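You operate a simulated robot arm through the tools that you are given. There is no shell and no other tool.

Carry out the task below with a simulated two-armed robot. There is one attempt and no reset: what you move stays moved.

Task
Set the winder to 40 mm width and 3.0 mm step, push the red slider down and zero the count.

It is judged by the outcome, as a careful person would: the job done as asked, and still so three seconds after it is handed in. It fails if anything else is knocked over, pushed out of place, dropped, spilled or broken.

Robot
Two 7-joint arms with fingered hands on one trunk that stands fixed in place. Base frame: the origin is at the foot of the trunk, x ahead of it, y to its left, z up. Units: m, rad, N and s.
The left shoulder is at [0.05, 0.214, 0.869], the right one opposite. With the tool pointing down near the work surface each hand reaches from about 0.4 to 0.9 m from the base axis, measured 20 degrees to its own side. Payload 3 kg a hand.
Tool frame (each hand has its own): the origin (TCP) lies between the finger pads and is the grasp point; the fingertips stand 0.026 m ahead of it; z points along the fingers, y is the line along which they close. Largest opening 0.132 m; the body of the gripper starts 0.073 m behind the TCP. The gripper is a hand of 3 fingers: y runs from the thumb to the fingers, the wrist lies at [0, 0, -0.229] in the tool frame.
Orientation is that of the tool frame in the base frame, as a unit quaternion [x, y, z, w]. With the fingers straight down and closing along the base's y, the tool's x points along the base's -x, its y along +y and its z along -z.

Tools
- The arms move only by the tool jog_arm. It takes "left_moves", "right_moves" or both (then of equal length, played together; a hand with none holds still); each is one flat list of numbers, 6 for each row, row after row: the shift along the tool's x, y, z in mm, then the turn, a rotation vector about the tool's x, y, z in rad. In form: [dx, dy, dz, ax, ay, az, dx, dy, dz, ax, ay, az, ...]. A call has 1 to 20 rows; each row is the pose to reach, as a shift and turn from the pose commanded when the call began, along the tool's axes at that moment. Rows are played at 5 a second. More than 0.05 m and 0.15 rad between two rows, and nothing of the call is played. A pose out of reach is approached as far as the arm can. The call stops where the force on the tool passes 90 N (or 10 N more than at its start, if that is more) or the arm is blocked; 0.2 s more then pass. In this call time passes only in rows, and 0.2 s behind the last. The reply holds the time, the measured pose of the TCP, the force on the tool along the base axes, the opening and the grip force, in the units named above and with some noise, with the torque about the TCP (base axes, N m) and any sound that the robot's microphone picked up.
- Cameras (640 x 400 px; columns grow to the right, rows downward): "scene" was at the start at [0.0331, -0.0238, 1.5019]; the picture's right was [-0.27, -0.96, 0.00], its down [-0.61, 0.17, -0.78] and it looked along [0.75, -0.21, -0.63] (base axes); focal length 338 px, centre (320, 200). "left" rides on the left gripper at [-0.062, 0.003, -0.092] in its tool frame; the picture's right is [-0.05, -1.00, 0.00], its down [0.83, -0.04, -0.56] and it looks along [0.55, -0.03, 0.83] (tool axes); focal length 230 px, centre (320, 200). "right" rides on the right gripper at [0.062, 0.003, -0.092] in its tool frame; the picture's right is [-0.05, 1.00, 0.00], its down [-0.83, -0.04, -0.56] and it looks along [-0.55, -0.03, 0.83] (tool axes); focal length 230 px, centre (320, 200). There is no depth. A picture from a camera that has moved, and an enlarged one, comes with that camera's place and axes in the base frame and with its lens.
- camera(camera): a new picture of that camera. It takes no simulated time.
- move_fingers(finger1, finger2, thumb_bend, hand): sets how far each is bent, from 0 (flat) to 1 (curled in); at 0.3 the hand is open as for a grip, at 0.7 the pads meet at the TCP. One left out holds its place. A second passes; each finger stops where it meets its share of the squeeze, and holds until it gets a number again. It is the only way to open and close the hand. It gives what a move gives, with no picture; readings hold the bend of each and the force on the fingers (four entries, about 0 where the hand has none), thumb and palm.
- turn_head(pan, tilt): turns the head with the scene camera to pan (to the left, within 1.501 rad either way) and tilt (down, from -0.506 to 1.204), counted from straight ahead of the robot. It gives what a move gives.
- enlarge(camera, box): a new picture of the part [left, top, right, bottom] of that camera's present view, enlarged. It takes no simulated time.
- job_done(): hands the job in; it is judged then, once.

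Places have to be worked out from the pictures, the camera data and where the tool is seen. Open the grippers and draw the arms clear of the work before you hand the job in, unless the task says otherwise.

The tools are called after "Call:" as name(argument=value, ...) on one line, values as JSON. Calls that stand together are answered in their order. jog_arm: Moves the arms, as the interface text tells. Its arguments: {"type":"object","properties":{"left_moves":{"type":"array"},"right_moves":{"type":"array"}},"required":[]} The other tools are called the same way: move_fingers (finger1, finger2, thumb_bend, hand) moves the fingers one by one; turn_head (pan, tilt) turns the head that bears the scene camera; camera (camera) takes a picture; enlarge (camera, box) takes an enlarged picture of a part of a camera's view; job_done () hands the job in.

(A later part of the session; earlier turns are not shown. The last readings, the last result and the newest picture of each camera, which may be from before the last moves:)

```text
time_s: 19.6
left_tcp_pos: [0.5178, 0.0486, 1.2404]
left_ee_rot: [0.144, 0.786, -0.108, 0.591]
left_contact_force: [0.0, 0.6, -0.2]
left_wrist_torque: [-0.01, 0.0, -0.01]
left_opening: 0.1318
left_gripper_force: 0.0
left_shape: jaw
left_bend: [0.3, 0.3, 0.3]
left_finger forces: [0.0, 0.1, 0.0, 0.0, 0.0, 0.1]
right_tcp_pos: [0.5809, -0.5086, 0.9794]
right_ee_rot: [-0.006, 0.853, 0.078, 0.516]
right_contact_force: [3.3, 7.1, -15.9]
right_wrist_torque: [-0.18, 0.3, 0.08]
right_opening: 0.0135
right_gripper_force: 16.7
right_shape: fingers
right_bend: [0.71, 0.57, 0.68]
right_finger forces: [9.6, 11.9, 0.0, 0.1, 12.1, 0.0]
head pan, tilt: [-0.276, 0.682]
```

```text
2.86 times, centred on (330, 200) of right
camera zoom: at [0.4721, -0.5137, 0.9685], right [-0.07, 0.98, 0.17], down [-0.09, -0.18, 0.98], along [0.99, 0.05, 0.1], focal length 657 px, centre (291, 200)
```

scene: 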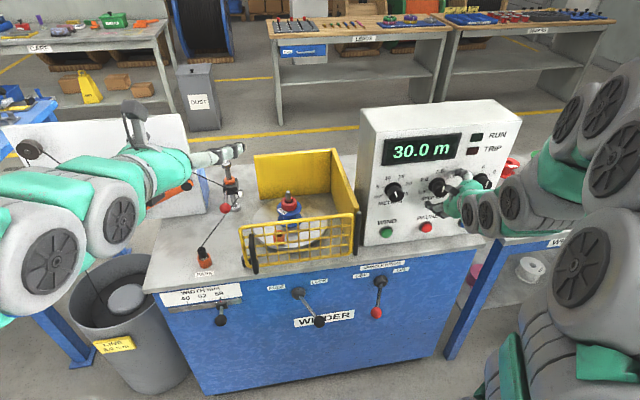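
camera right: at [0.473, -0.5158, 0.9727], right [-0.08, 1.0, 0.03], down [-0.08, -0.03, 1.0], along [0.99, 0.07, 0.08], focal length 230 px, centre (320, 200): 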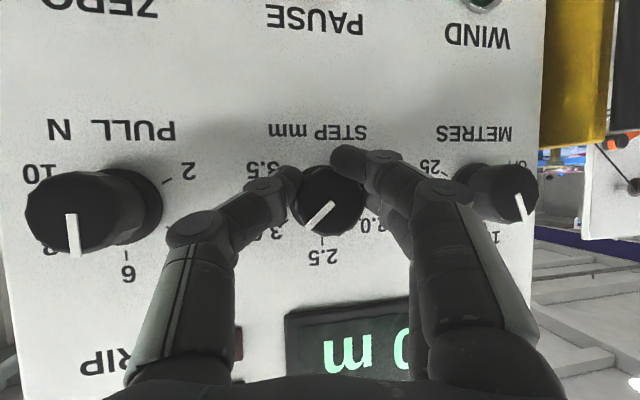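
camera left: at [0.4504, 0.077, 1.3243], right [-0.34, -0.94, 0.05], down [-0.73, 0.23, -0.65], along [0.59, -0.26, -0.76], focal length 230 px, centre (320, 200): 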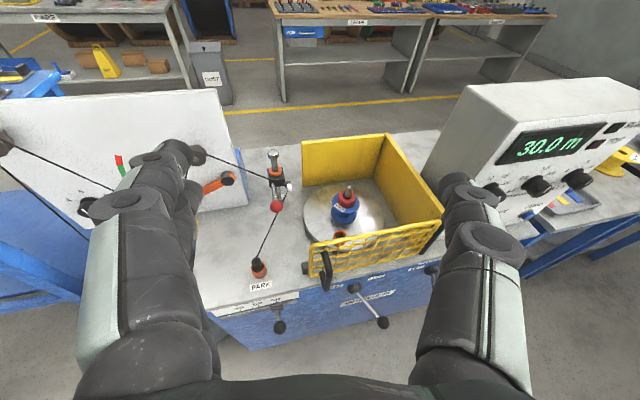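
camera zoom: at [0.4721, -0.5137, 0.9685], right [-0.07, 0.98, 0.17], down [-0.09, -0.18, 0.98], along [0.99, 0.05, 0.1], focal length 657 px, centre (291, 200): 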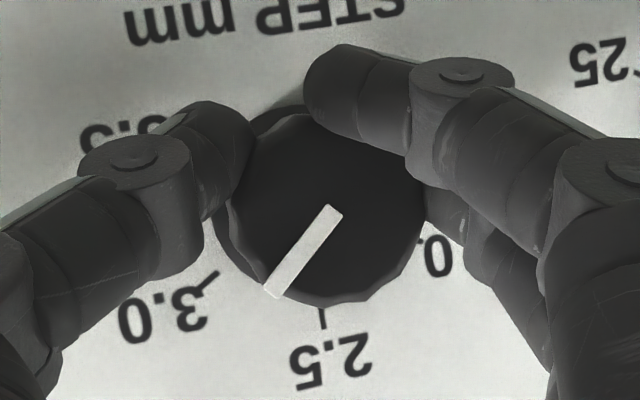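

The pointer barely changed with the extra turn, which suggests it's seated in a detent. I'll open the fingers and look.

Call:
move_fingers(hand="right", finger1=0.4, finger2=0.4, thumb_bend=0.45)

Call:
enlarge(camera="right", box=[250, 130, 410, 270])

Call:
enlarge(camera="scene", box=[370, 150, 500, 240])

```text
time_s: 20.6
left_tcp_pos: [0.5166, 0.0478, 1.242]
left_ee_rot: [0.144, 0.787, -0.108, 0.591]
left_contact_force: [-0.1, 0.0, -0.2]
left_wrist_torque: [0.0, 0.0, -0.02]
left_opening: 0.132
left_gripper_force: 0.0
left_shape: jaw
left_bend: [0.3, 0.3, 0.3]
left_finger forces: [0.1, 0.0, 0.0, 0.0, 0.0, 0.0]
right_tcp_pos: [0.5806, -0.5076, 0.9814]
right_ee_rot: [-0.005, 0.854, 0.078, 0.515]
right_contact_force: [0.2, 0.3, 0.4]
right_wrist_torque: [0.03, -0.02, -0.02]
right_opening: 0.0925
right_gripper_force: 0.1
right_shape: fingers
right_bend: [0.4, 0.4, 0.45]
right_finger forces: [0.0, 0.0, 0.0, 0.0, 0.1, 0.0]
head pan, tilt: [-0.276, 0.682]
```

```text
2.86 times, centred on (330, 200) of right
camera zoom: at [0.4719, -0.5136, 0.9692], right [-0.07, 0.98, 0.17], down [-0.1, -0.18, 0.98], along [0.99, 0.05, 0.11], focal length 657 px, centre (291, 200)
```

zoom: 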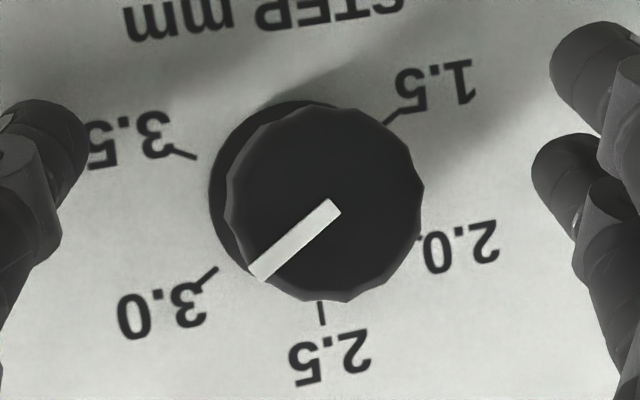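

```text
4.44 times, centred on (435, 195) of scene
camera zoom: at [0.0331, -0.0238, 1.5019], right [-0.27, -0.96, 0.0], down [-0.61, 0.17, -0.78], along [0.75, -0.21, -0.63], focal length 1504 px, centre (-191, 222)
```

zoom: 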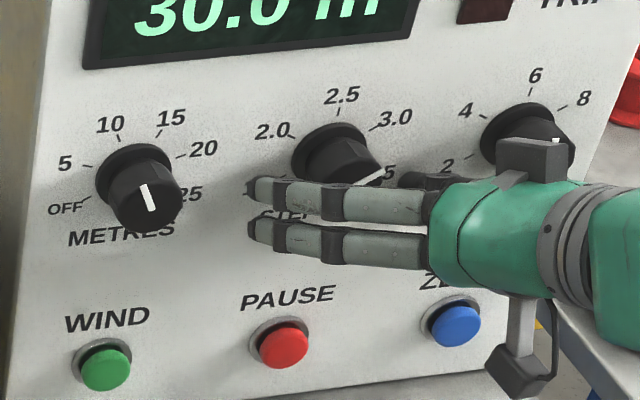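

The pointer has snapped to 3.0. I'll back the right hand up and away from the knob, then pitch it to 45° for pressing ZERO.

Call:
jog_arm(right_moves=[-13, 3.5, -18, 0, 0, 0, -25, 8, -47, 0, 0, 0, -23, -2, -56, 0.057, 0.073, 0.002, -21, -11, -65, 0.115, 0.146, 0.004, -20, -21, -73, 0.172, 0.219, 0.007, -18, -30, -81, 0.229, 0.292, 0.009])

Call:
move_fingers(hand="right", finger1=1.0, finger2=1.0, thumb_bend=0.45)

Call:
camera(camera="right")

Call:
enlarge(camera="scene", box=[360, 100, 560, 240])

```text
time_s: 22.0
left_tcp_pos: [0.5171, 0.0495, 1.2404]
left_ee_rot: [0.143, 0.787, -0.108, 0.591]
left_contact_force: [0.3, 0.3, 0.4]
left_wrist_torque: [0.01, -0.01, -0.02]
left_opening: 0.1319
left_gripper_force: 0.1
left_shape: jaw
left_bend: [0.3, 0.3, 0.3]
left_finger forces: [0.0, 0.0, 0.0, 0.0, 0.0, 0.0]
right_tcp_pos: [0.5224, -0.5506, 1.0292]
right_ee_rot: [0.046, 0.923, -0.019, 0.382]
right_contact_force: [0.0, 0.1, 0.6]
right_wrist_torque: [0.01, 0.02, -0.02]
right_opening: 0.0925
right_gripper_force: 0.0
right_shape: fingers
right_bend: [0.4, 0.4, 0.45]
right_finger forces: [0.0, 0.0, 0.0, 0.0, 0.0, 0.0]
head pan, tilt: [-0.276, 0.682]
```

```text
time_s: 23.0
left_tcp_pos: [0.517, 0.0488, 1.2418]
left_ee_rot: [0.143, 0.786, -0.108, 0.591]
left_contact_force: [0.1, 0.1, -0.4]
left_wrist_torque: [0.0, 0.01, -0.02]
left_opening: 0.132
left_gripper_force: 0.1
left_shape: jaw
left_bend: [0.3, 0.3, 0.3]
left_finger forces: [0.0, 0.0, 0.0, 0.1, 0.1, 0.1]
right_tcp_pos: [0.5224, -0.5506, 1.03]
right_ee_rot: [0.046, 0.922, -0.019, 0.383]
right_contact_force: [-0.4, -0.3, 0.6]
right_wrist_torque: [0.01, -0.02, 0.0]
right_opening: 0.0472
right_gripper_force: 0.0
right_shape: fingers
right_bend: [1.0, 1.0, 0.45]
right_finger forces: [0.0, 0.0, 0.0, 0.0, 0.1, 0.0]
head pan, tilt: [-0.276, 0.682]
```

```text
taken
camera right: at [0.4149, -0.5368, 1.0513], right [0.14, 0.99, 0.04], down [0.19, -0.06, 0.98], along [0.97, -0.13, -0.19], focal length 230 px, centre (320, 200)
```

right: 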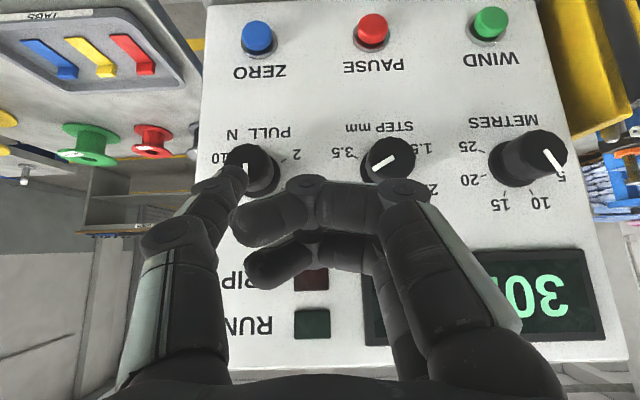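

```text
2.86 times, centred on (460, 170) of scene
camera zoom: at [0.0331, -0.0238, 1.5019], right [-0.27, -0.96, 0.0], down [-0.61, 0.17, -0.78], along [0.75, -0.21, -0.63], focal length 967 px, centre (-80, 286)
```

zoom: 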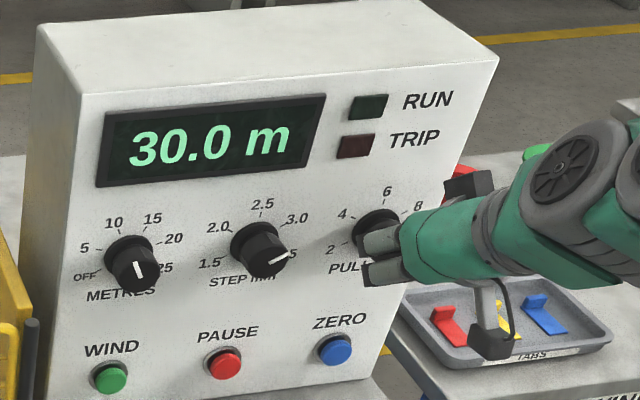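

STEP clearly reads 3.0, and the extended thumb is now the foremost digit. I'll lower the hand so the thumb tip is 5 cm in front of the ZERO button at about (0.602, -0.62, 0.839).

Call:
jog_arm(right_moves=[27, -4, 33, 0, 0, 0, 54, -7, 66, 0, 0, 0, 80, -11, 99, 0, 0, 0, 107, -15, 132, 0, 0, 0])

Call:
camera(camera="right")

Call:
enlarge(camera="scene", box=[360, 130, 560, 270])

```text
time_s: 24.0
left_tcp_pos: [0.5173, 0.0498, 1.2405]
left_ee_rot: [0.143, 0.786, -0.108, 0.592]
left_contact_force: [-0.4, 0.1, -0.5]
left_wrist_torque: [-0.01, 0.0, 0.0]
left_opening: 0.1321
left_gripper_force: 0.0
left_shape: jaw
left_bend: [0.3, 0.3, 0.3]
left_finger forces: [0.0, 0.0, 0.1, 0.0, 0.0, 0.0]
right_tcp_pos: [0.5366, -0.5684, 0.8599]
right_ee_rot: [0.045, 0.923, -0.019, 0.383]
right_contact_force: [0.1, 0.9, -0.7]
right_wrist_torque: [0.01, -0.02, 0.0]
right_opening: 0.0473
right_gripper_force: 0.1
right_shape: fingers
right_bend: [1.0, 1.0, 0.45]
right_finger forces: [0.1, 0.0, 0.1, 0.0, 0.1, 0.0]
head pan, tilt: [-0.276, 0.682]
```

```text
taken
camera right: at [0.4302, -0.5541, 0.8809], right [0.14, 0.99, 0.04], down [0.19, -0.06, 0.98], along [0.97, -0.13, -0.19], focal length 230 px, centre (320, 200)
```

right: 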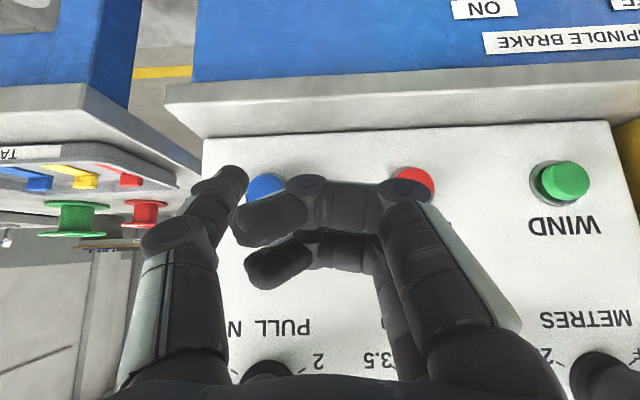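

```text
2.86 times, centred on (460, 200) of scene
camera zoom: at [0.0332, -0.0238, 1.5019], right [-0.27, -0.96, 0.0], down [-0.61, 0.17, -0.78], along [0.75, -0.21, -0.63], focal length 967 px, centre (-80, 200)
```

zoom: 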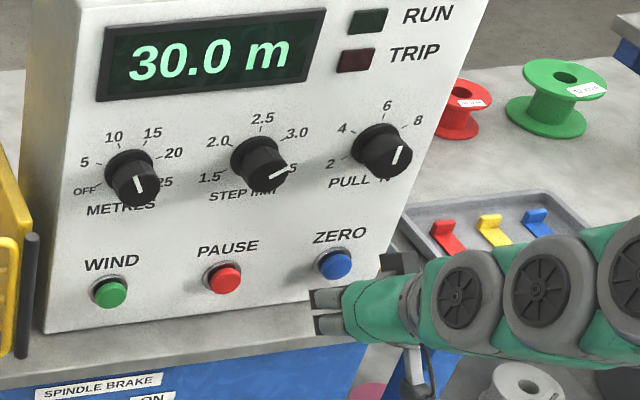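

The thumb tip is lined up with ZERO, about 4–5 cm in front of it. I'll advance 38 mm along the panel normal and check the force.

Call:
jog_arm(right_moves=[-8.4, 0, 9.9, 0, 0, 0, -16.8, 0, 19.8, 0, 0, 0, -24.6, 0, 28.9, 0, 0, 0])

Call:
camera(camera="right")

Call:
enlarge(camera="scene", box=[360, 130, 560, 270])

```text
time_s: 24.8
left_tcp_pos: [0.5176, 0.0486, 1.2411]
left_ee_rot: [0.144, 0.786, -0.108, 0.591]
left_contact_force: [0.6, 0.2, -0.1]
left_wrist_torque: [-0.01, -0.01, 0.01]
left_opening: 0.1317
left_gripper_force: 0.0
left_shape: jaw
left_bend: [0.3, 0.3, 0.3]
left_finger forces: [0.0, 0.1, 0.0, 0.1, 0.1, 0.1]
right_tcp_pos: [0.5762, -0.5723, 0.8569]
right_ee_rot: [0.046, 0.922, -0.019, 0.383]
right_contact_force: [0.0, 0.3, -1.0]
right_wrist_torque: [-0.03, -0.01, 0.02]
right_opening: 0.0473
right_gripper_force: 0.1
right_shape: fingers
right_bend: [1.0, 1.0, 0.45]
right_finger forces: [0.0, 0.1, 0.1, 0.1, 0.0, 0.0]
head pan, tilt: [-0.276, 0.682]
```

```text
taken
camera right: at [0.4684, -0.558, 0.8784], right [0.14, 0.99, 0.04], down [0.19, -0.06, 0.98], along [0.97, -0.13, -0.19], focal length 230 px, centre (320, 200)
```

right: 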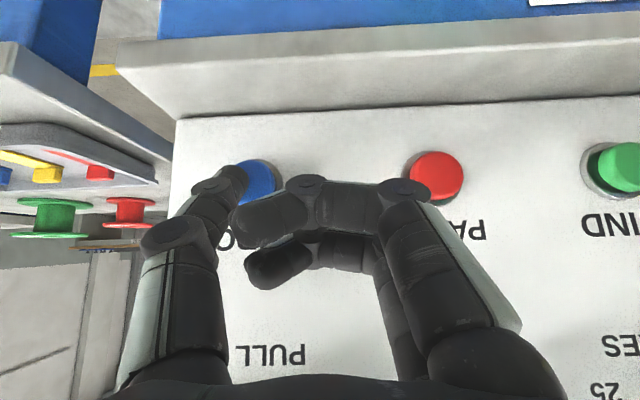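

```text
2.86 times, centred on (460, 200) of scene
camera zoom: at [0.0331, -0.0238, 1.5019], right [-0.27, -0.96, 0.0], down [-0.61, 0.17, -0.78], along [0.75, -0.21, -0.63], focal length 967 px, centre (-80, 200)
```

zoom: 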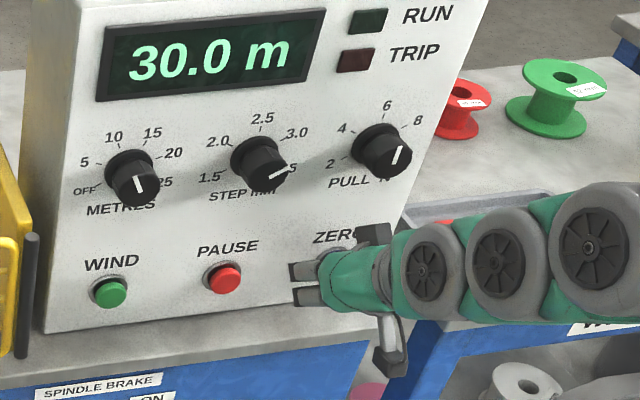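

No contact yet. The thumb is about 5 mm off the button centre, so I'll correct that and creep forward.

Call:
jog_arm(right_moves=[-5.5, 5, 1, 0, 0, 0, -8.5, 5, 3.9, 0, 0, 0, -11, 5, 6.9, 0, 0, 0])

Call:
camera(camera="right")

Call:
enlarge(camera="scene", box=[360, 130, 560, 270])

```text
time_s: 25.6
left_tcp_pos: [0.5167, 0.0488, 1.2405]
left_ee_rot: [0.144, 0.786, -0.108, 0.591]
left_contact_force: [0.2, -0.3, -0.1]
left_wrist_torque: [0.01, -0.03, -0.04]
left_opening: 0.1319
left_gripper_force: 0.0
left_shape: jaw
left_bend: [0.3, 0.3, 0.3]
left_finger forces: [0.1, 0.0, 0.0, 0.1, 0.1, 0.0]
right_tcp_pos: [0.586, -0.5675, 0.8604]
right_ee_rot: [0.047, 0.923, -0.018, 0.382]
right_contact_force: [-42.2, 10.2, 7.0]
right_wrist_torque: [-0.24, 0.6, -2.29]
right_opening: 0.0475
right_gripper_force: 21.1
right_shape: fingers
right_bend: [1.0, 1.0, 0.46]
right_finger forces: [0.0, 0.1, 0.2, 0.0, 42.6, 0.1]
head pan, tilt: [-0.276, 0.682]
heard: click
```

```text
taken
camera right: at [0.4789, -0.5544, 0.8814], right [0.14, 0.99, 0.04], down [0.19, -0.07, 0.98], along [0.97, -0.13, -0.2], focal length 230 px, centre (320, 200)
```

right: 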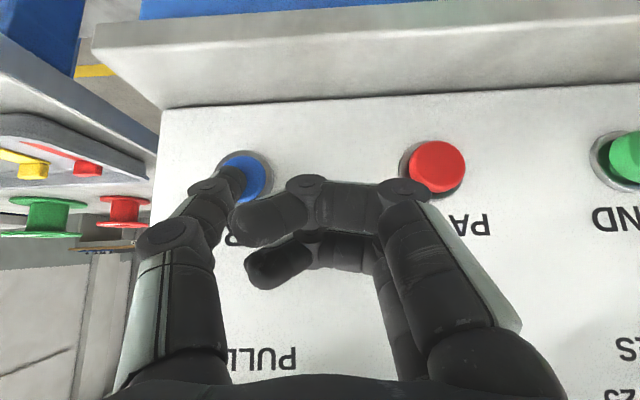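

```text
2.86 times, centred on (460, 200) of scene
camera zoom: at [0.0323, -0.0236, 1.5019], right [-0.27, -0.96, 0.0], down [-0.61, 0.17, -0.78], along [0.75, -0.21, -0.63], focal length 967 px, centre (-80, 200)
```

zoom: 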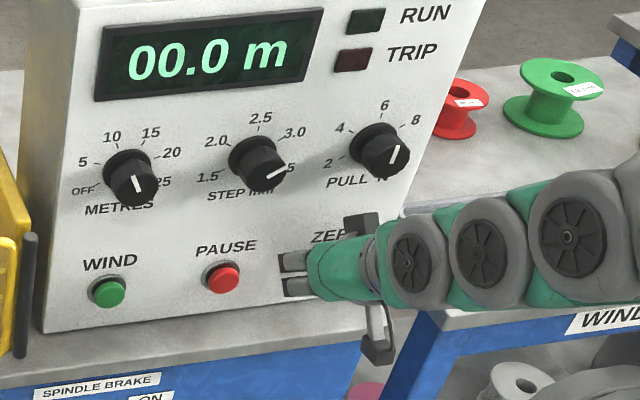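

The display reads 00.0 m with a click heard. I'll retreat straight back, then raise the right hand.

Call:
jog_arm(right_moves=[10, 0, -12, 0, 0, 0, 25, 0, -29, 0, 0, 0, 42, 0, -49, 0, 0, 0, 15, 0, -77, 0, 0, 0, -15, 0, -107, 0, 0, 0, -45, 0, -137, 0, 0, 0, -70, -15, -165, 0, 0, 0, -85, -45, -190, 0, 0, 0])

Call:
camera(camera="scene")

Call:
camera(camera="left")

```text
time_s: 27.4
left_tcp_pos: [0.5177, 0.0492, 1.2401]
left_ee_rot: [0.144, 0.787, -0.108, 0.591]
left_contact_force: [1.1, 0.3, 0.0]
left_wrist_torque: [-0.04, 0.02, 0.04]
left_opening: 0.1319
left_gripper_force: 0.1
left_shape: jaw
left_bend: [0.3, 0.3, 0.3]
left_finger forces: [0.0, 0.1, 0.0, 0.0, 0.0, 0.0]
right_tcp_pos: [0.5085, -0.6079, 1.0561]
right_ee_rot: [0.046, 0.922, -0.019, 0.384]
right_contact_force: [-0.8, -0.3, 0.0]
right_wrist_torque: [0.0, 0.01, -0.02]
right_opening: 0.0474
right_gripper_force: 0.0
right_shape: fingers
right_bend: [1.0, 1.0, 0.45]
right_finger forces: [0.0, 0.0, 0.1, 0.1, 0.0, 0.0]
head pan, tilt: [-0.276, 0.682]
```

```text
taken
```

scene: 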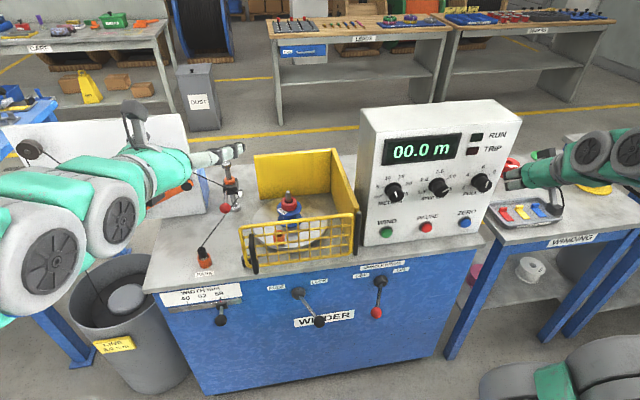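

```text
taken
camera left: at [0.4505, 0.0769, 1.3238], right [-0.34, -0.94, 0.05], down [-0.73, 0.23, -0.64], along [0.59, -0.25, -0.76], focal length 230 px, centre (320, 200)
```

left: 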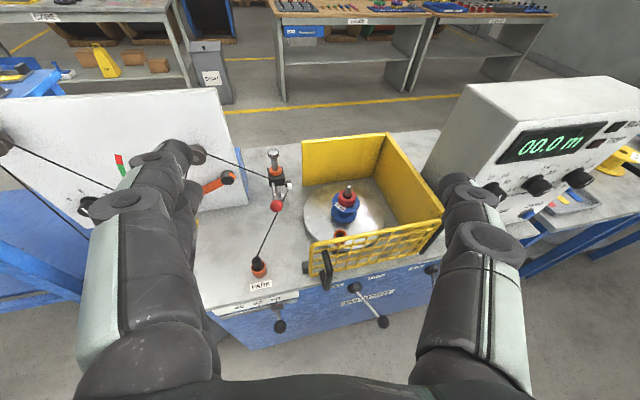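

The right side is done, and the arm has been raised clear. Next is the red slider: I'll curl the left fingers with the thumb out, then bring the left hand at 45° to a staging point short of the red ball at (0.79, 0.04, 0.895).

Call:
move_fingers(hand="left", finger1=1.0, finger2=1.0, thumb_bend=0.5)

Call:
jog_arm(left_moves=[20, 15, 31, 0, 0.063, 0, 39, 29, 62, 0, 0.126, 0, 59, 44, 92, 0, 0.189, 0, 79, 58, 123, 0, 0.252, 0, 99, 73, 154, 0, 0.315, 0, 118, 88, 185, 0, 0.379, 0, 138, 102, 216, 0, 0.442, 0, 158, 117, 246, 0, 0.505, 0])

Call:
camera(camera="left")

Call:
camera(camera="scene")

```text
time_s: 28.4
left_tcp_pos: [0.5171, 0.0484, 1.2397]
left_ee_rot: [0.144, 0.786, -0.108, 0.591]
left_contact_force: [-0.1, -0.3, 0.4]
left_wrist_torque: [0.06, 0.02, 0.0]
left_opening: 0.0443
left_gripper_force: 0.1
left_shape: fingers
left_bend: [1.0, 1.0, 0.5]
left_finger forces: [0.1, 0.0, 0.0, 0.0, 0.0, 0.0]
right_tcp_pos: [0.5081, -0.6071, 1.0541]
right_ee_rot: [0.046, 0.923, -0.019, 0.383]
right_contact_force: [0.0, 0.4, -0.9]
right_wrist_torque: [-0.03, 0.01, -0.01]
right_opening: 0.0478
right_gripper_force: 0.0
right_shape: fingers
right_bend: [1.0, 1.0, 0.45]
right_finger forces: [0.0, 0.0, 0.1, 0.1, 0.1, 0.0]
head pan, tilt: [-0.276, 0.682]
```

```text
time_s: 30.2
left_tcp_pos: [0.7403, 0.0912, 1.0231]
left_ee_rot: [0.166, 0.907, -0.07, 0.38]
left_contact_force: [0.6, 0.3, -0.2]
left_wrist_torque: [-0.01, 0.01, 0.0]
left_opening: 0.0445
left_gripper_force: 0.0
left_shape: fingers
left_bend: [1.0, 1.0, 0.5]
left_finger forces: [0.0, 0.0, 0.0, 0.0, 0.0, 0.0]
right_tcp_pos: [0.5086, -0.6076, 1.0555]
right_ee_rot: [0.046, 0.923, -0.019, 0.382]
right_contact_force: [0.0, -0.3, -0.1]
right_wrist_torque: [0.0, 0.02, 0.0]
right_opening: 0.0475
right_gripper_force: 0.1
right_shape: fingers
right_bend: [1.0, 1.0, 0.45]
right_finger forces: [0.1, 0.1, 0.1, 0.0, 0.0, 0.1]
head pan, tilt: [-0.276, 0.682]
```

```text
taken
camera left: at [0.7198, 0.1015, 1.1303], right [-0.32, -0.95, 0.04], down [-0.93, 0.3, -0.2], along [0.18, -0.1, -0.98], focal length 230 px, centre (320, 200)
```

left: 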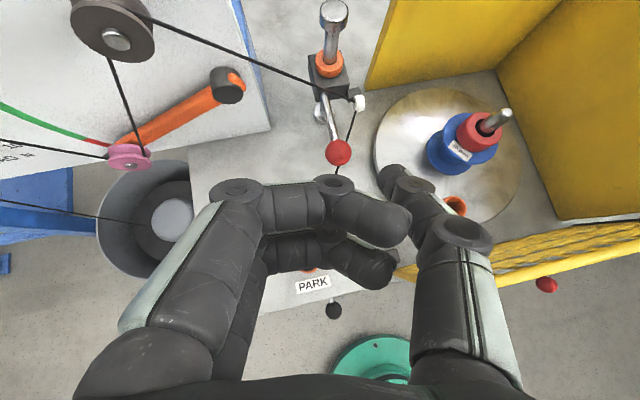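

```text
taken
```

scene: 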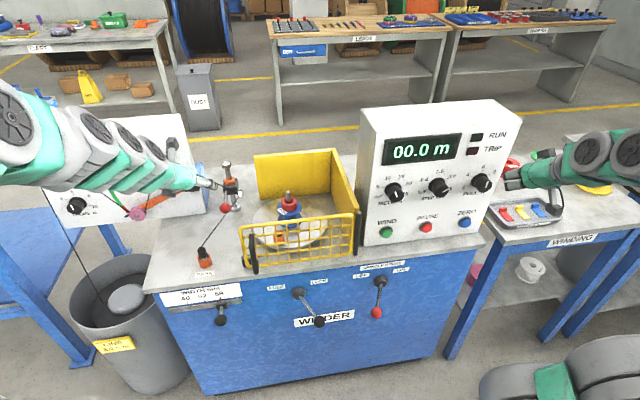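

Call:
enlarge(camera="left", box=[290, 0, 540, 220])

Call:
enlarge(camera="scene", box=[190, 140, 320, 240])

```text
1.82 times, centred on (415, 110) of left
camera zoom: at [0.7198, 0.1015, 1.1303], right [-0.32, -0.95, 0.04], down [-0.93, 0.3, -0.2], along [0.18, -0.1, -0.98], focal length 418 px, centre (147, 364)
```

zoom: 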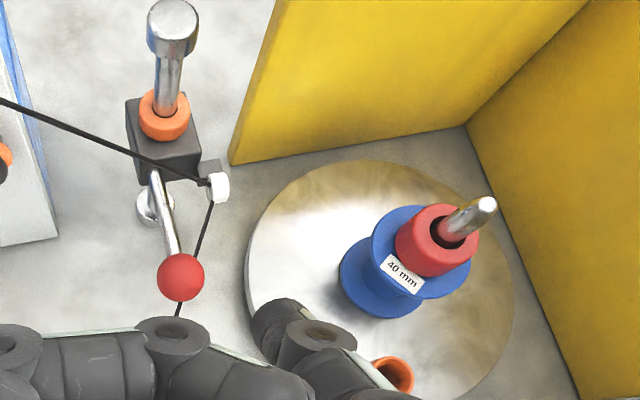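

```text
4.00 times, centred on (255, 190) of scene
camera zoom: at [0.0332, -0.0238, 1.5019], right [-0.27, -0.96, 0.0], down [-0.61, 0.17, -0.78], along [0.75, -0.21, -0.63], focal length 1354 px, centre (580, 240)
```

zoom: 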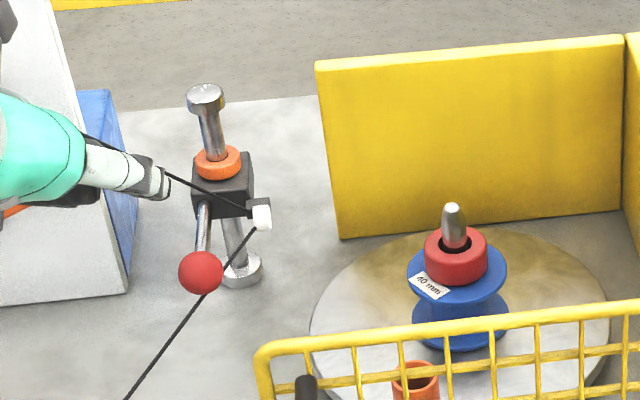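

The red ball re-measures at about (0.81, 0.036, 0.876). The curled left fingers could brush the thread, so I'll open them to 0.3 and keep the thumb as the pusher. Then I'll move the thumb tip to just above the ball.

Call:
move_fingers(hand="left", finger1=0.3, finger2=0.3, thumb_bend=0.5)

Call:
jog_arm(left_moves=[4, 5, 33, 0, 0, 0, 8, 9, 66, 0, 0, 0, 12, 14, 99, 0, 0, 0])

Call:
camera(camera="left")

Call:
enlarge(camera="scene", box=[150, 120, 310, 240])

```text
time_s: 31.2
left_tcp_pos: [0.7415, 0.0906, 1.024]
left_ee_rot: [0.165, 0.907, -0.069, 0.382]
left_contact_force: [-0.2, 0.2, -0.5]
left_wrist_torque: [0.0, -0.02, 0.0]
left_opening: 0.1009
left_gripper_force: 0.1
left_shape: fingers
left_bend: [0.3, 0.3, 0.5]
left_finger forces: [0.0, 0.0, 0.0, 0.0, 0.0, 0.0]
right_tcp_pos: [0.5084, -0.6061, 1.0556]
right_ee_rot: [0.045, 0.922, -0.018, 0.384]
right_contact_force: [0.3, 0.5, 0.2]
right_wrist_torque: [0.05, -0.02, -0.01]
right_opening: 0.0476
right_gripper_force: 0.1
right_shape: fingers
right_bend: [1.0, 1.0, 0.45]
right_finger forces: [0.0, 0.0, 0.1, 0.0, 0.1, 0.0]
head pan, tilt: [-0.276, 0.682]
```

```text
time_s: 32.0
left_tcp_pos: [0.8026, 0.0811, 0.9441]
left_ee_rot: [0.165, 0.907, -0.07, 0.382]
left_contact_force: [-0.4, 0.1, 0.4]
left_wrist_torque: [-0.01, -0.03, 0.01]
left_opening: 0.101
left_gripper_force: 0.0
left_shape: fingers
left_bend: [0.3, 0.3, 0.5]
left_finger forces: [0.0, 0.0, 0.1, 0.1, 0.1, 0.1]
right_tcp_pos: [0.5086, -0.6073, 1.0533]
right_ee_rot: [0.046, 0.923, -0.019, 0.383]
right_contact_force: [-0.2, 0.5, -0.2]
right_wrist_torque: [0.04, 0.01, 0.03]
right_opening: 0.0476
right_gripper_force: 0.1
right_shape: fingers
right_bend: [1.0, 1.0, 0.45]
right_finger forces: [0.0, 0.1, 0.1, 0.0, 0.0, 0.1]
head pan, tilt: [-0.276, 0.682]
```

```text
taken
camera left: at [0.7817, 0.0923, 1.0522], right [-0.32, -0.95, 0.04], down [-0.93, 0.3, -0.21], along [0.18, -0.1, -0.98], focal length 230 px, centre (320, 200)
```

left: 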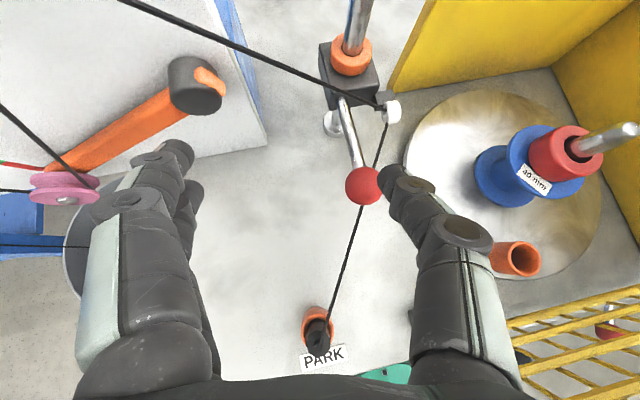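

```text
3.33 times, centred on (230, 180) of scene
camera zoom: at [0.0332, -0.0238, 1.5019], right [-0.27, -0.96, 0.0], down [-0.61, 0.17, -0.78], along [0.75, -0.21, -0.63], focal length 1128 px, centre (620, 267)
```

zoom: 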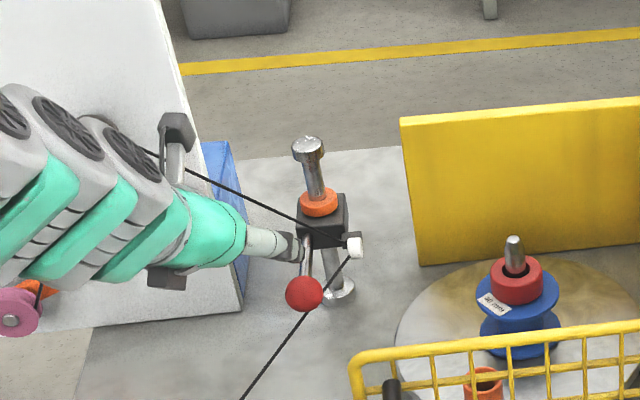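

The thumb tip is about 25 mm above the ball and slightly behind its centre. I'll shift 12 mm forward and lower until contact is near.

Call:
jog_arm(left_moves=[-7, 7, 7, 0, 0, 0, 3.7, 7, 17.5, 0, 0, 0, 8.7, 7, 22.4, 0, 0, 0])

Call:
camera(camera="left")

Call:
enlarge(camera="scene", box=[150, 120, 310, 240])

```text
time_s: 32.8
left_tcp_pos: [0.8148, 0.0847, 0.9226]
left_ee_rot: [0.165, 0.907, -0.069, 0.381]
left_contact_force: [0.2, 0.1, 0.2]
left_wrist_torque: [-0.02, -0.04, 0.01]
left_opening: 0.1012
left_gripper_force: 0.1
left_shape: fingers
left_bend: [0.3, 0.3, 0.5]
left_finger forces: [0.1, 0.0, 0.0, 0.1, 0.0, 0.0]
right_tcp_pos: [0.5081, -0.6073, 1.055]
right_ee_rot: [0.046, 0.923, -0.019, 0.383]
right_contact_force: [0.2, -0.3, 0.1]
right_wrist_torque: [0.05, 0.01, 0.01]
right_opening: 0.0479
right_gripper_force: 0.0
right_shape: fingers
right_bend: [1.0, 1.0, 0.45]
right_finger forces: [0.0, 0.1, 0.1, 0.0, 0.0, 0.1]
head pan, tilt: [-0.276, 0.682]
```

```text
taken
camera left: at [0.793, 0.0954, 1.0299], right [-0.32, -0.95, 0.04], down [-0.93, 0.3, -0.2], along [0.18, -0.1, -0.98], focal length 230 px, centre (320, 200)
```

left: 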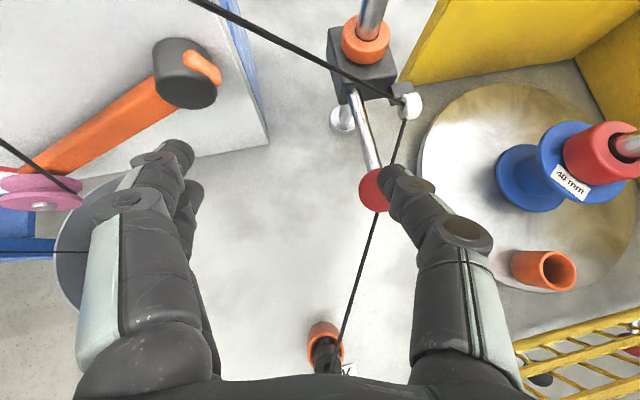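

```text
3.33 times, centred on (230, 180) of scene
camera zoom: at [0.0331, -0.0237, 1.5019], right [-0.27, -0.96, 0.0], down [-0.61, 0.17, -0.78], along [0.75, -0.21, -0.63], focal length 1128 px, centre (620, 267)
```

zoom: 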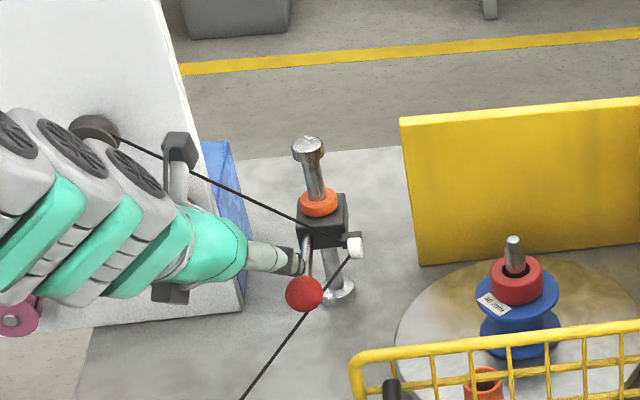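

The thumb is right above the ball with no contact yet. I'll push straight down in small steps.

Call:
jog_arm(left_moves=[4.3, 0, 4.2, 0, 0, 0, 8.6, 0, 8.4, 0, 0, 0, 12.8, 0, 12.6, 0, 0, 0])

Call:
camera(camera="left")

Call:
enlarge(camera="scene", box=[150, 120, 310, 240])

```text
time_s: 33.6
left_tcp_pos: [0.815, 0.0848, 0.9067]
left_ee_rot: [0.166, 0.907, -0.07, 0.381]
left_contact_force: [0.7, -0.5, -0.1]
left_wrist_torque: [-0.03, 0.01, 0.0]
left_opening: 0.1016
left_gripper_force: 0.8
left_shape: fingers
left_bend: [0.3, 0.3, 0.5]
left_finger forces: [0.1, 0.1, 0.0, 0.1, 1.0, 0.1]
right_tcp_pos: [0.5086, -0.6073, 1.0538]
right_ee_rot: [0.046, 0.922, -0.019, 0.383]
right_contact_force: [-0.4, -0.1, 0.3]
right_wrist_torque: [0.01, -0.02, 0.03]
right_opening: 0.0472
right_gripper_force: 0.1
right_shape: fingers
right_bend: [1.0, 1.0, 0.45]
right_finger forces: [0.0, 0.0, 0.1, 0.1, 0.0, 0.0]
head pan, tilt: [-0.276, 0.682]
```

```text
taken
camera left: at [0.7931, 0.0953, 1.013], right [-0.32, -0.95, 0.04], down [-0.93, 0.3, -0.2], along [0.18, -0.1, -0.98], focal length 230 px, centre (320, 200)
```

left: 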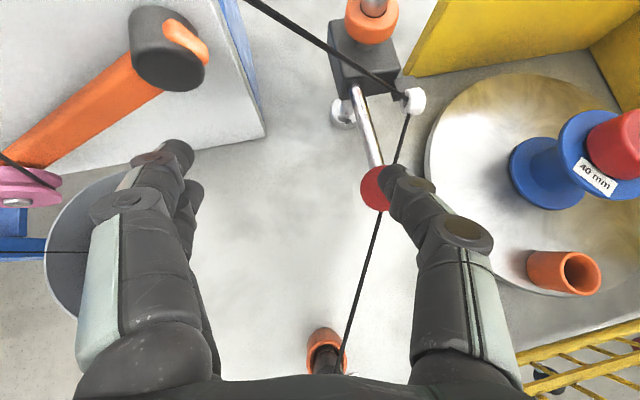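

```text
3.33 times, centred on (230, 180) of scene
camera zoom: at [0.0331, -0.0238, 1.5019], right [-0.27, -0.96, 0.0], down [-0.61, 0.17, -0.78], along [0.75, -0.21, -0.63], focal length 1128 px, centre (620, 267)
```

zoom: 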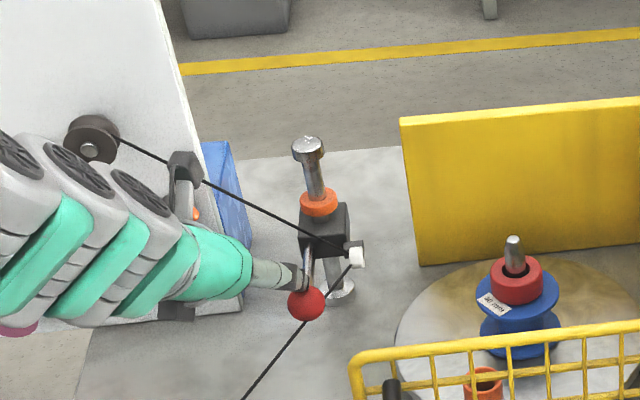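

The carriage is sliding down with almost no force. I'll keep pushing until it stops.

Call:
jog_arm(left_moves=[4.3, 0, 4.2, 0, 0, 0, 8.6, 0, 8.4, 0, 0, 0, 12.8, 0, 12.6, 0, 0, 0, 17.1, 0, 16.8, 0, 0, 0])

Call:
camera(camera="left")

Call:
enlarge(camera="scene", box=[150, 120, 310, 240])

```text
time_s: 34.6
left_tcp_pos: [0.8145, 0.0849, 0.8821]
left_ee_rot: [0.166, 0.907, -0.071, 0.381]
left_contact_force: [0.5, -1.2, 1.5]
left_wrist_torque: [-0.07, 0.02, 0.02]
left_opening: 0.1017
left_gripper_force: 0.5
left_shape: fingers
left_bend: [0.3, 0.3, 0.5]
left_finger forces: [0.0, 0.0, 0.1, 0.0, 0.7, 0.0]
right_tcp_pos: [0.507, -0.6067, 1.0552]
right_ee_rot: [0.046, 0.922, -0.02, 0.383]
right_contact_force: [-0.5, -0.6, 0.4]
right_wrist_torque: [0.01, -0.02, 0.02]
right_opening: 0.0476
right_gripper_force: 0.0
right_shape: fingers
right_bend: [1.0, 1.0, 0.45]
right_finger forces: [0.0, 0.1, 0.1, 0.0, 0.0, 0.1]
head pan, tilt: [-0.276, 0.682]
```

```text
taken
camera left: at [0.7934, 0.0949, 0.9895], right [-0.32, -0.95, 0.04], down [-0.93, 0.3, -0.2], along [0.18, -0.1, -0.98], focal length 230 px, centre (320, 200)
```

left: 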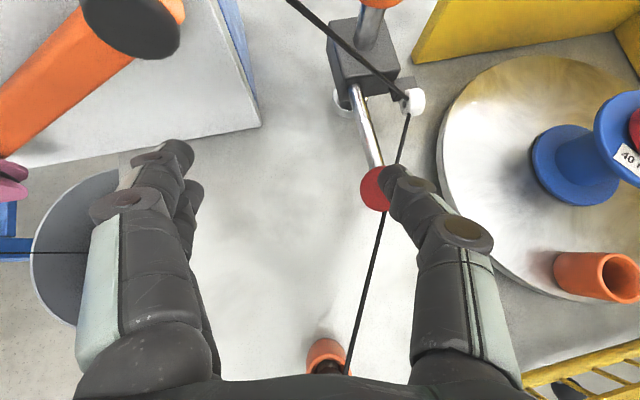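

```text
3.33 times, centred on (230, 180) of scene
camera zoom: at [0.0331, -0.0237, 1.5019], right [-0.27, -0.96, 0.0], down [-0.61, 0.17, -0.78], along [0.75, -0.21, -0.63], focal length 1128 px, centre (620, 267)
```

zoom: 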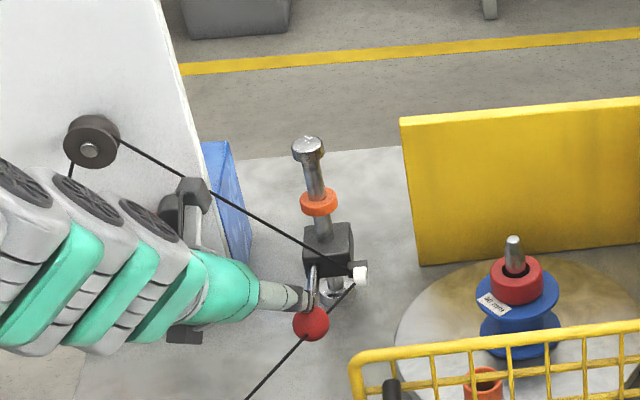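

The block is well below its top ring and close to the base flange. I'll continue in small steps to find the bottom stop.

Call:
jog_arm(left_moves=[2.9, 0, 2.8, 0, 0, 0, 5.7, 0, 5.6, 0, 0, 0, 8.6, 0, 8.4, 0, 0, 0])

Call:
camera(camera="left")

Call:
enlarge(camera="scene", box=[190, 140, 290, 240])

```text
time_s: 35.4
left_tcp_pos: [0.8147, 0.0847, 0.869]
left_ee_rot: [0.165, 0.907, -0.07, 0.38]
left_contact_force: [0.0, 0.8, 0.2]
left_wrist_torque: [-0.02, -0.03, -0.01]
left_opening: 0.1017
left_gripper_force: 0.1
left_shape: fingers
left_bend: [0.3, 0.3, 0.5]
left_finger forces: [0.1, 0.0, 0.0, 0.1, 0.2, 0.0]
right_tcp_pos: [0.5075, -0.6068, 1.0551]
right_ee_rot: [0.046, 0.922, -0.02, 0.383]
right_contact_force: [-0.5, -0.4, -0.5]
right_wrist_torque: [0.0, 0.02, -0.01]
right_opening: 0.0477
right_gripper_force: 0.0
right_shape: fingers
right_bend: [1.0, 1.0, 0.45]
right_finger forces: [0.1, 0.0, 0.0, 0.0, 0.0, 0.1]
head pan, tilt: [-0.276, 0.682]
```

```text
taken
camera left: at [0.7937, 0.0953, 0.9769], right [-0.32, -0.95, 0.04], down [-0.93, 0.3, -0.2], along [0.18, -0.1, -0.98], focal length 230 px, centre (320, 200)
```

left: 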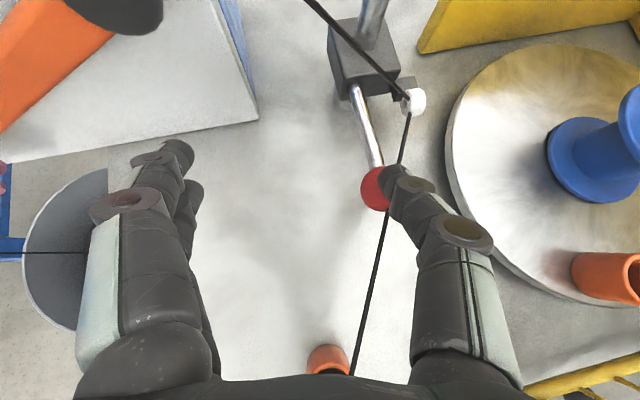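

```text
4.00 times, centred on (240, 190) of scene
camera zoom: at [0.0331, -0.0238, 1.5019], right [-0.27, -0.96, 0.0], down [-0.61, 0.17, -0.78], along [0.75, -0.21, -0.63], focal length 1354 px, centre (640, 240)
```

zoom: 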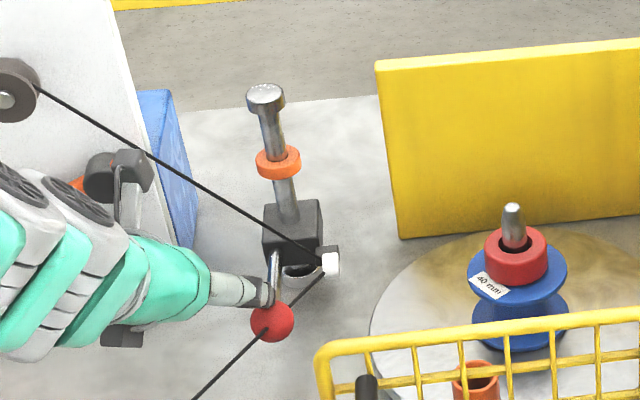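

It's still sliding freely, with a small gap left above the base flange. I'll keep going.

Call:
jog_arm(left_moves=[2.1, 0, 2.1, 0, 0, 0, 4.3, 0, 4.2, 0, 0, 0, 6.4, 0, 6.3, 0, 0, 0, 8.6, 0, 8.4, 0, 0, 0])

Call:
camera(camera="left")

Call:
enlarge(camera="scene", box=[190, 140, 290, 240])

```text
time_s: 36.4
left_tcp_pos: [0.8147, 0.0841, 0.8582]
left_ee_rot: [0.165, 0.907, -0.07, 0.38]
left_contact_force: [-1.1, 0.2, 12.2]
left_wrist_torque: [-0.62, 0.04, -0.07]
left_opening: 0.102
left_gripper_force: 6.1
left_shape: fingers
left_bend: [0.3, 0.3, 0.5]
left_finger forces: [0.0, 0.0, 0.1, 0.0, 11.4, 0.0]
right_tcp_pos: [0.5074, -0.6071, 1.0552]
right_ee_rot: [0.046, 0.922, -0.019, 0.383]
right_contact_force: [0.6, 0.7, -0.2]
right_wrist_torque: [-0.02, -0.01, -0.01]
right_opening: 0.0478
right_gripper_force: 0.0
right_shape: fingers
right_bend: [1.0, 1.0, 0.45]
right_finger forces: [0.0, 0.1, 0.0, 0.0, 0.0, 0.0]
head pan, tilt: [-0.276, 0.682]
```

```text
taken
camera left: at [0.7932, 0.0949, 0.966], right [-0.32, -0.95, 0.04], down [-0.93, 0.3, -0.21], along [0.18, -0.1, -0.98], focal length 230 px, centre (320, 200)
```

left: 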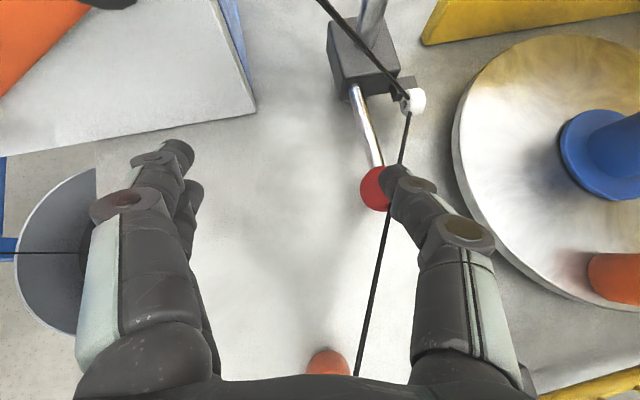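

```text
4.00 times, centred on (240, 190) of scene
camera zoom: at [0.0329, -0.0237, 1.5019], right [-0.27, -0.96, 0.0], down [-0.61, 0.17, -0.78], along [0.75, -0.21, -0.63], focal length 1354 px, centre (640, 240)
```

zoom: 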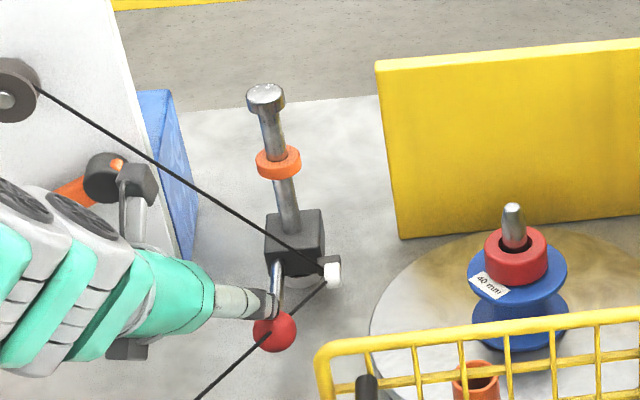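

The force has risen to 12 N, so it seems to have bottomed. A further 3 mm press will confirm.

Call:
jog_arm(left_moves=[1.1, 0, 1.0, 0, 0, 0, 2.1, 0, 2.1, 0, 0, 0])

```text
time_s: 37.0
left_tcp_pos: [0.8148, 0.0838, 0.8538]
left_ee_rot: [0.166, 0.907, -0.07, 0.38]
left_contact_force: [-0.4, -1.6, 20.4]
left_wrist_torque: [-1.12, 0.05, -0.03]
left_opening: 0.1071
left_gripper_force: 10.5
left_shape: fingers
left_bend: [0.3, 0.3, 0.49]
left_finger forces: [0.0, 0.1, 0.0, 0.0, 21.0, 0.1]
right_tcp_pos: [0.5066, -0.6078, 1.0557]
right_ee_rot: [0.046, 0.922, -0.019, 0.383]
right_contact_force: [-0.5, -0.6, -0.6]
right_wrist_torque: [0.0, 0.0, -0.02]
right_opening: 0.0477
right_gripper_force: 0.0
right_shape: fingers
right_bend: [1.0, 1.0, 0.45]
right_finger forces: [0.0, 0.0, 0.0, 0.1, 0.0, 0.1]
head pan, tilt: [-0.276, 0.682]
```

The slider is at its stop, with force up to 20 N and no more travel. I'll lift the hand straight up and see whether the slider stays down.

Call:
jog_arm(left_moves=[-10, 0, -10, 0, 0, 0, -36, 0, -35, 0, 0, 0, -71, 0, -70, 0, 0, 0, -107, 0, -105, 0, 0, 0])

Call:
camera(camera="left")

Call:
camera(camera="scene")

Call:
enlarge(camera="scene", box=[150, 140, 310, 290])

```text
refused: row 4 steps farther than a row can; nothing moved
```

```text
taken
camera left: at [0.7931, 0.0939, 0.9621], right [-0.32, -0.95, 0.04], down [-0.93, 0.31, -0.2], along [0.18, -0.1, -0.98], focal length 230 px, centre (320, 200)
```

left: 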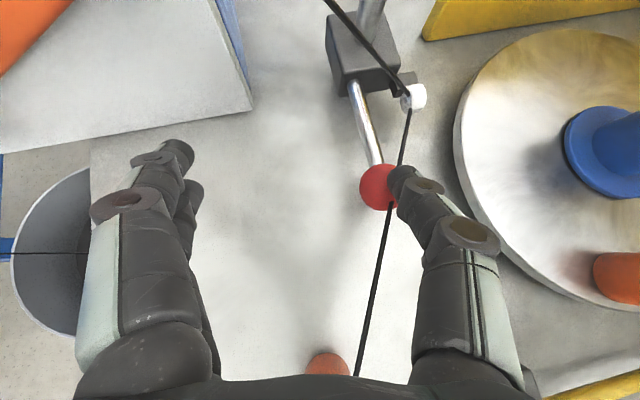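

```text
taken
```

scene: 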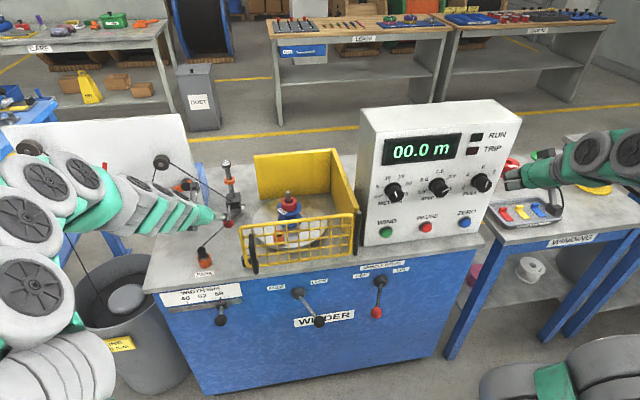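

```text
2.67 times, centred on (230, 215) of scene
camera zoom: at [0.0328, -0.0238, 1.5019], right [-0.27, -0.96, 0.0], down [-0.61, 0.17, -0.78], along [0.75, -0.21, -0.63], focal length 902 px, centre (560, 160)
```

zoom: 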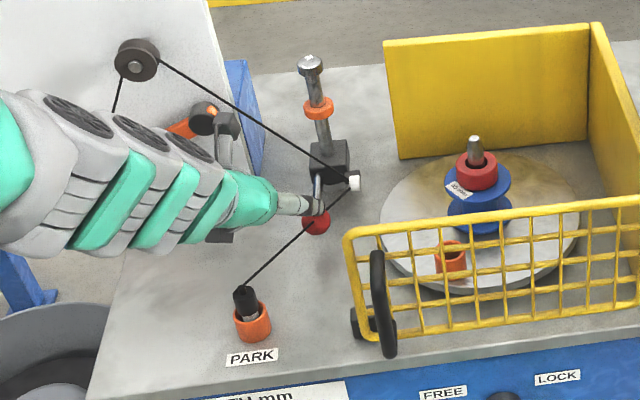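

That call was refused because one step was too large, so nothing moved. I'll repeat the lift with smaller steps.

Call:
jog_arm(left_moves=[-7, 0, -7, 0, 0, 0, -28, 0, -27, 0, 0, 0, -55, 0, -54, 0, 0, 0, -82, 0, -81, 0, 0, 0, -109, 0, -108, 0, 0, 0])

Call:
camera(camera="left")

Call:
enlarge(camera="scene", box=[150, 140, 310, 290])

```text
time_s: 38.2
left_tcp_pos: [0.8152, 0.0839, 1.0098]
left_ee_rot: [0.165, 0.907, -0.069, 0.381]
left_contact_force: [0.0, -0.9, -0.5]
left_wrist_torque: [0.02, -0.02, 0.02]
left_opening: 0.1014
left_gripper_force: 0.1
left_shape: fingers
left_bend: [0.3, 0.3, 0.5]
left_finger forces: [0.1, 0.0, 0.0, 0.0, 0.1, 0.0]
right_tcp_pos: [0.5068, -0.6074, 1.0548]
right_ee_rot: [0.045, 0.923, -0.019, 0.383]
right_contact_force: [-0.1, 0.8, -0.5]
right_wrist_torque: [0.02, -0.02, 0.0]
right_opening: 0.0477
right_gripper_force: 0.1
right_shape: fingers
right_bend: [1.0, 1.0, 0.45]
right_finger forces: [0.0, 0.0, 0.0, 0.1, 0.0, 0.0]
head pan, tilt: [-0.276, 0.682]
```

```text
taken
camera left: at [0.7934, 0.0946, 1.1169], right [-0.32, -0.95, 0.04], down [-0.93, 0.3, -0.2], along [0.18, -0.1, -0.98], focal length 230 px, centre (320, 200)
```

left: 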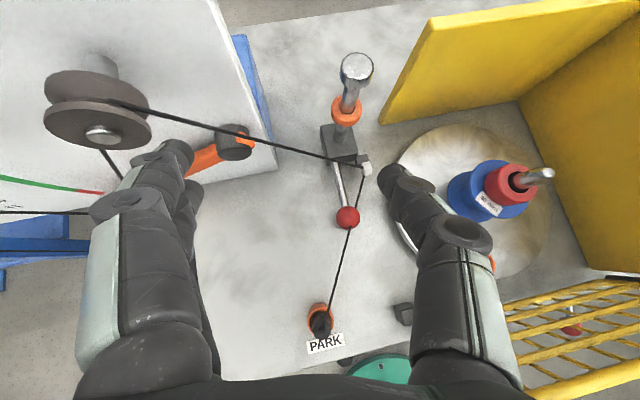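

```text
2.67 times, centred on (230, 215) of scene
camera zoom: at [0.033, -0.0238, 1.5019], right [-0.27, -0.96, 0.0], down [-0.61, 0.17, -0.78], along [0.75, -0.21, -0.63], focal length 902 px, centre (560, 160)
```

zoom: 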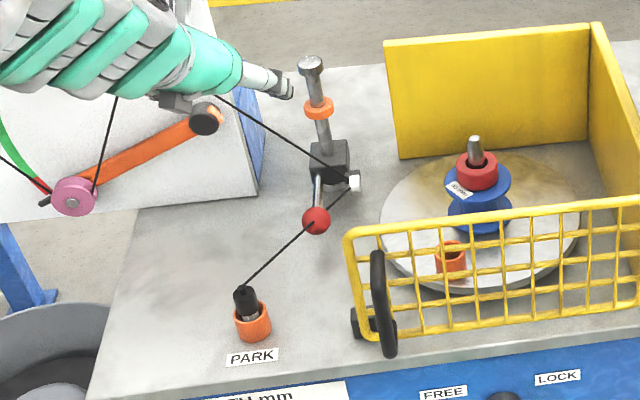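

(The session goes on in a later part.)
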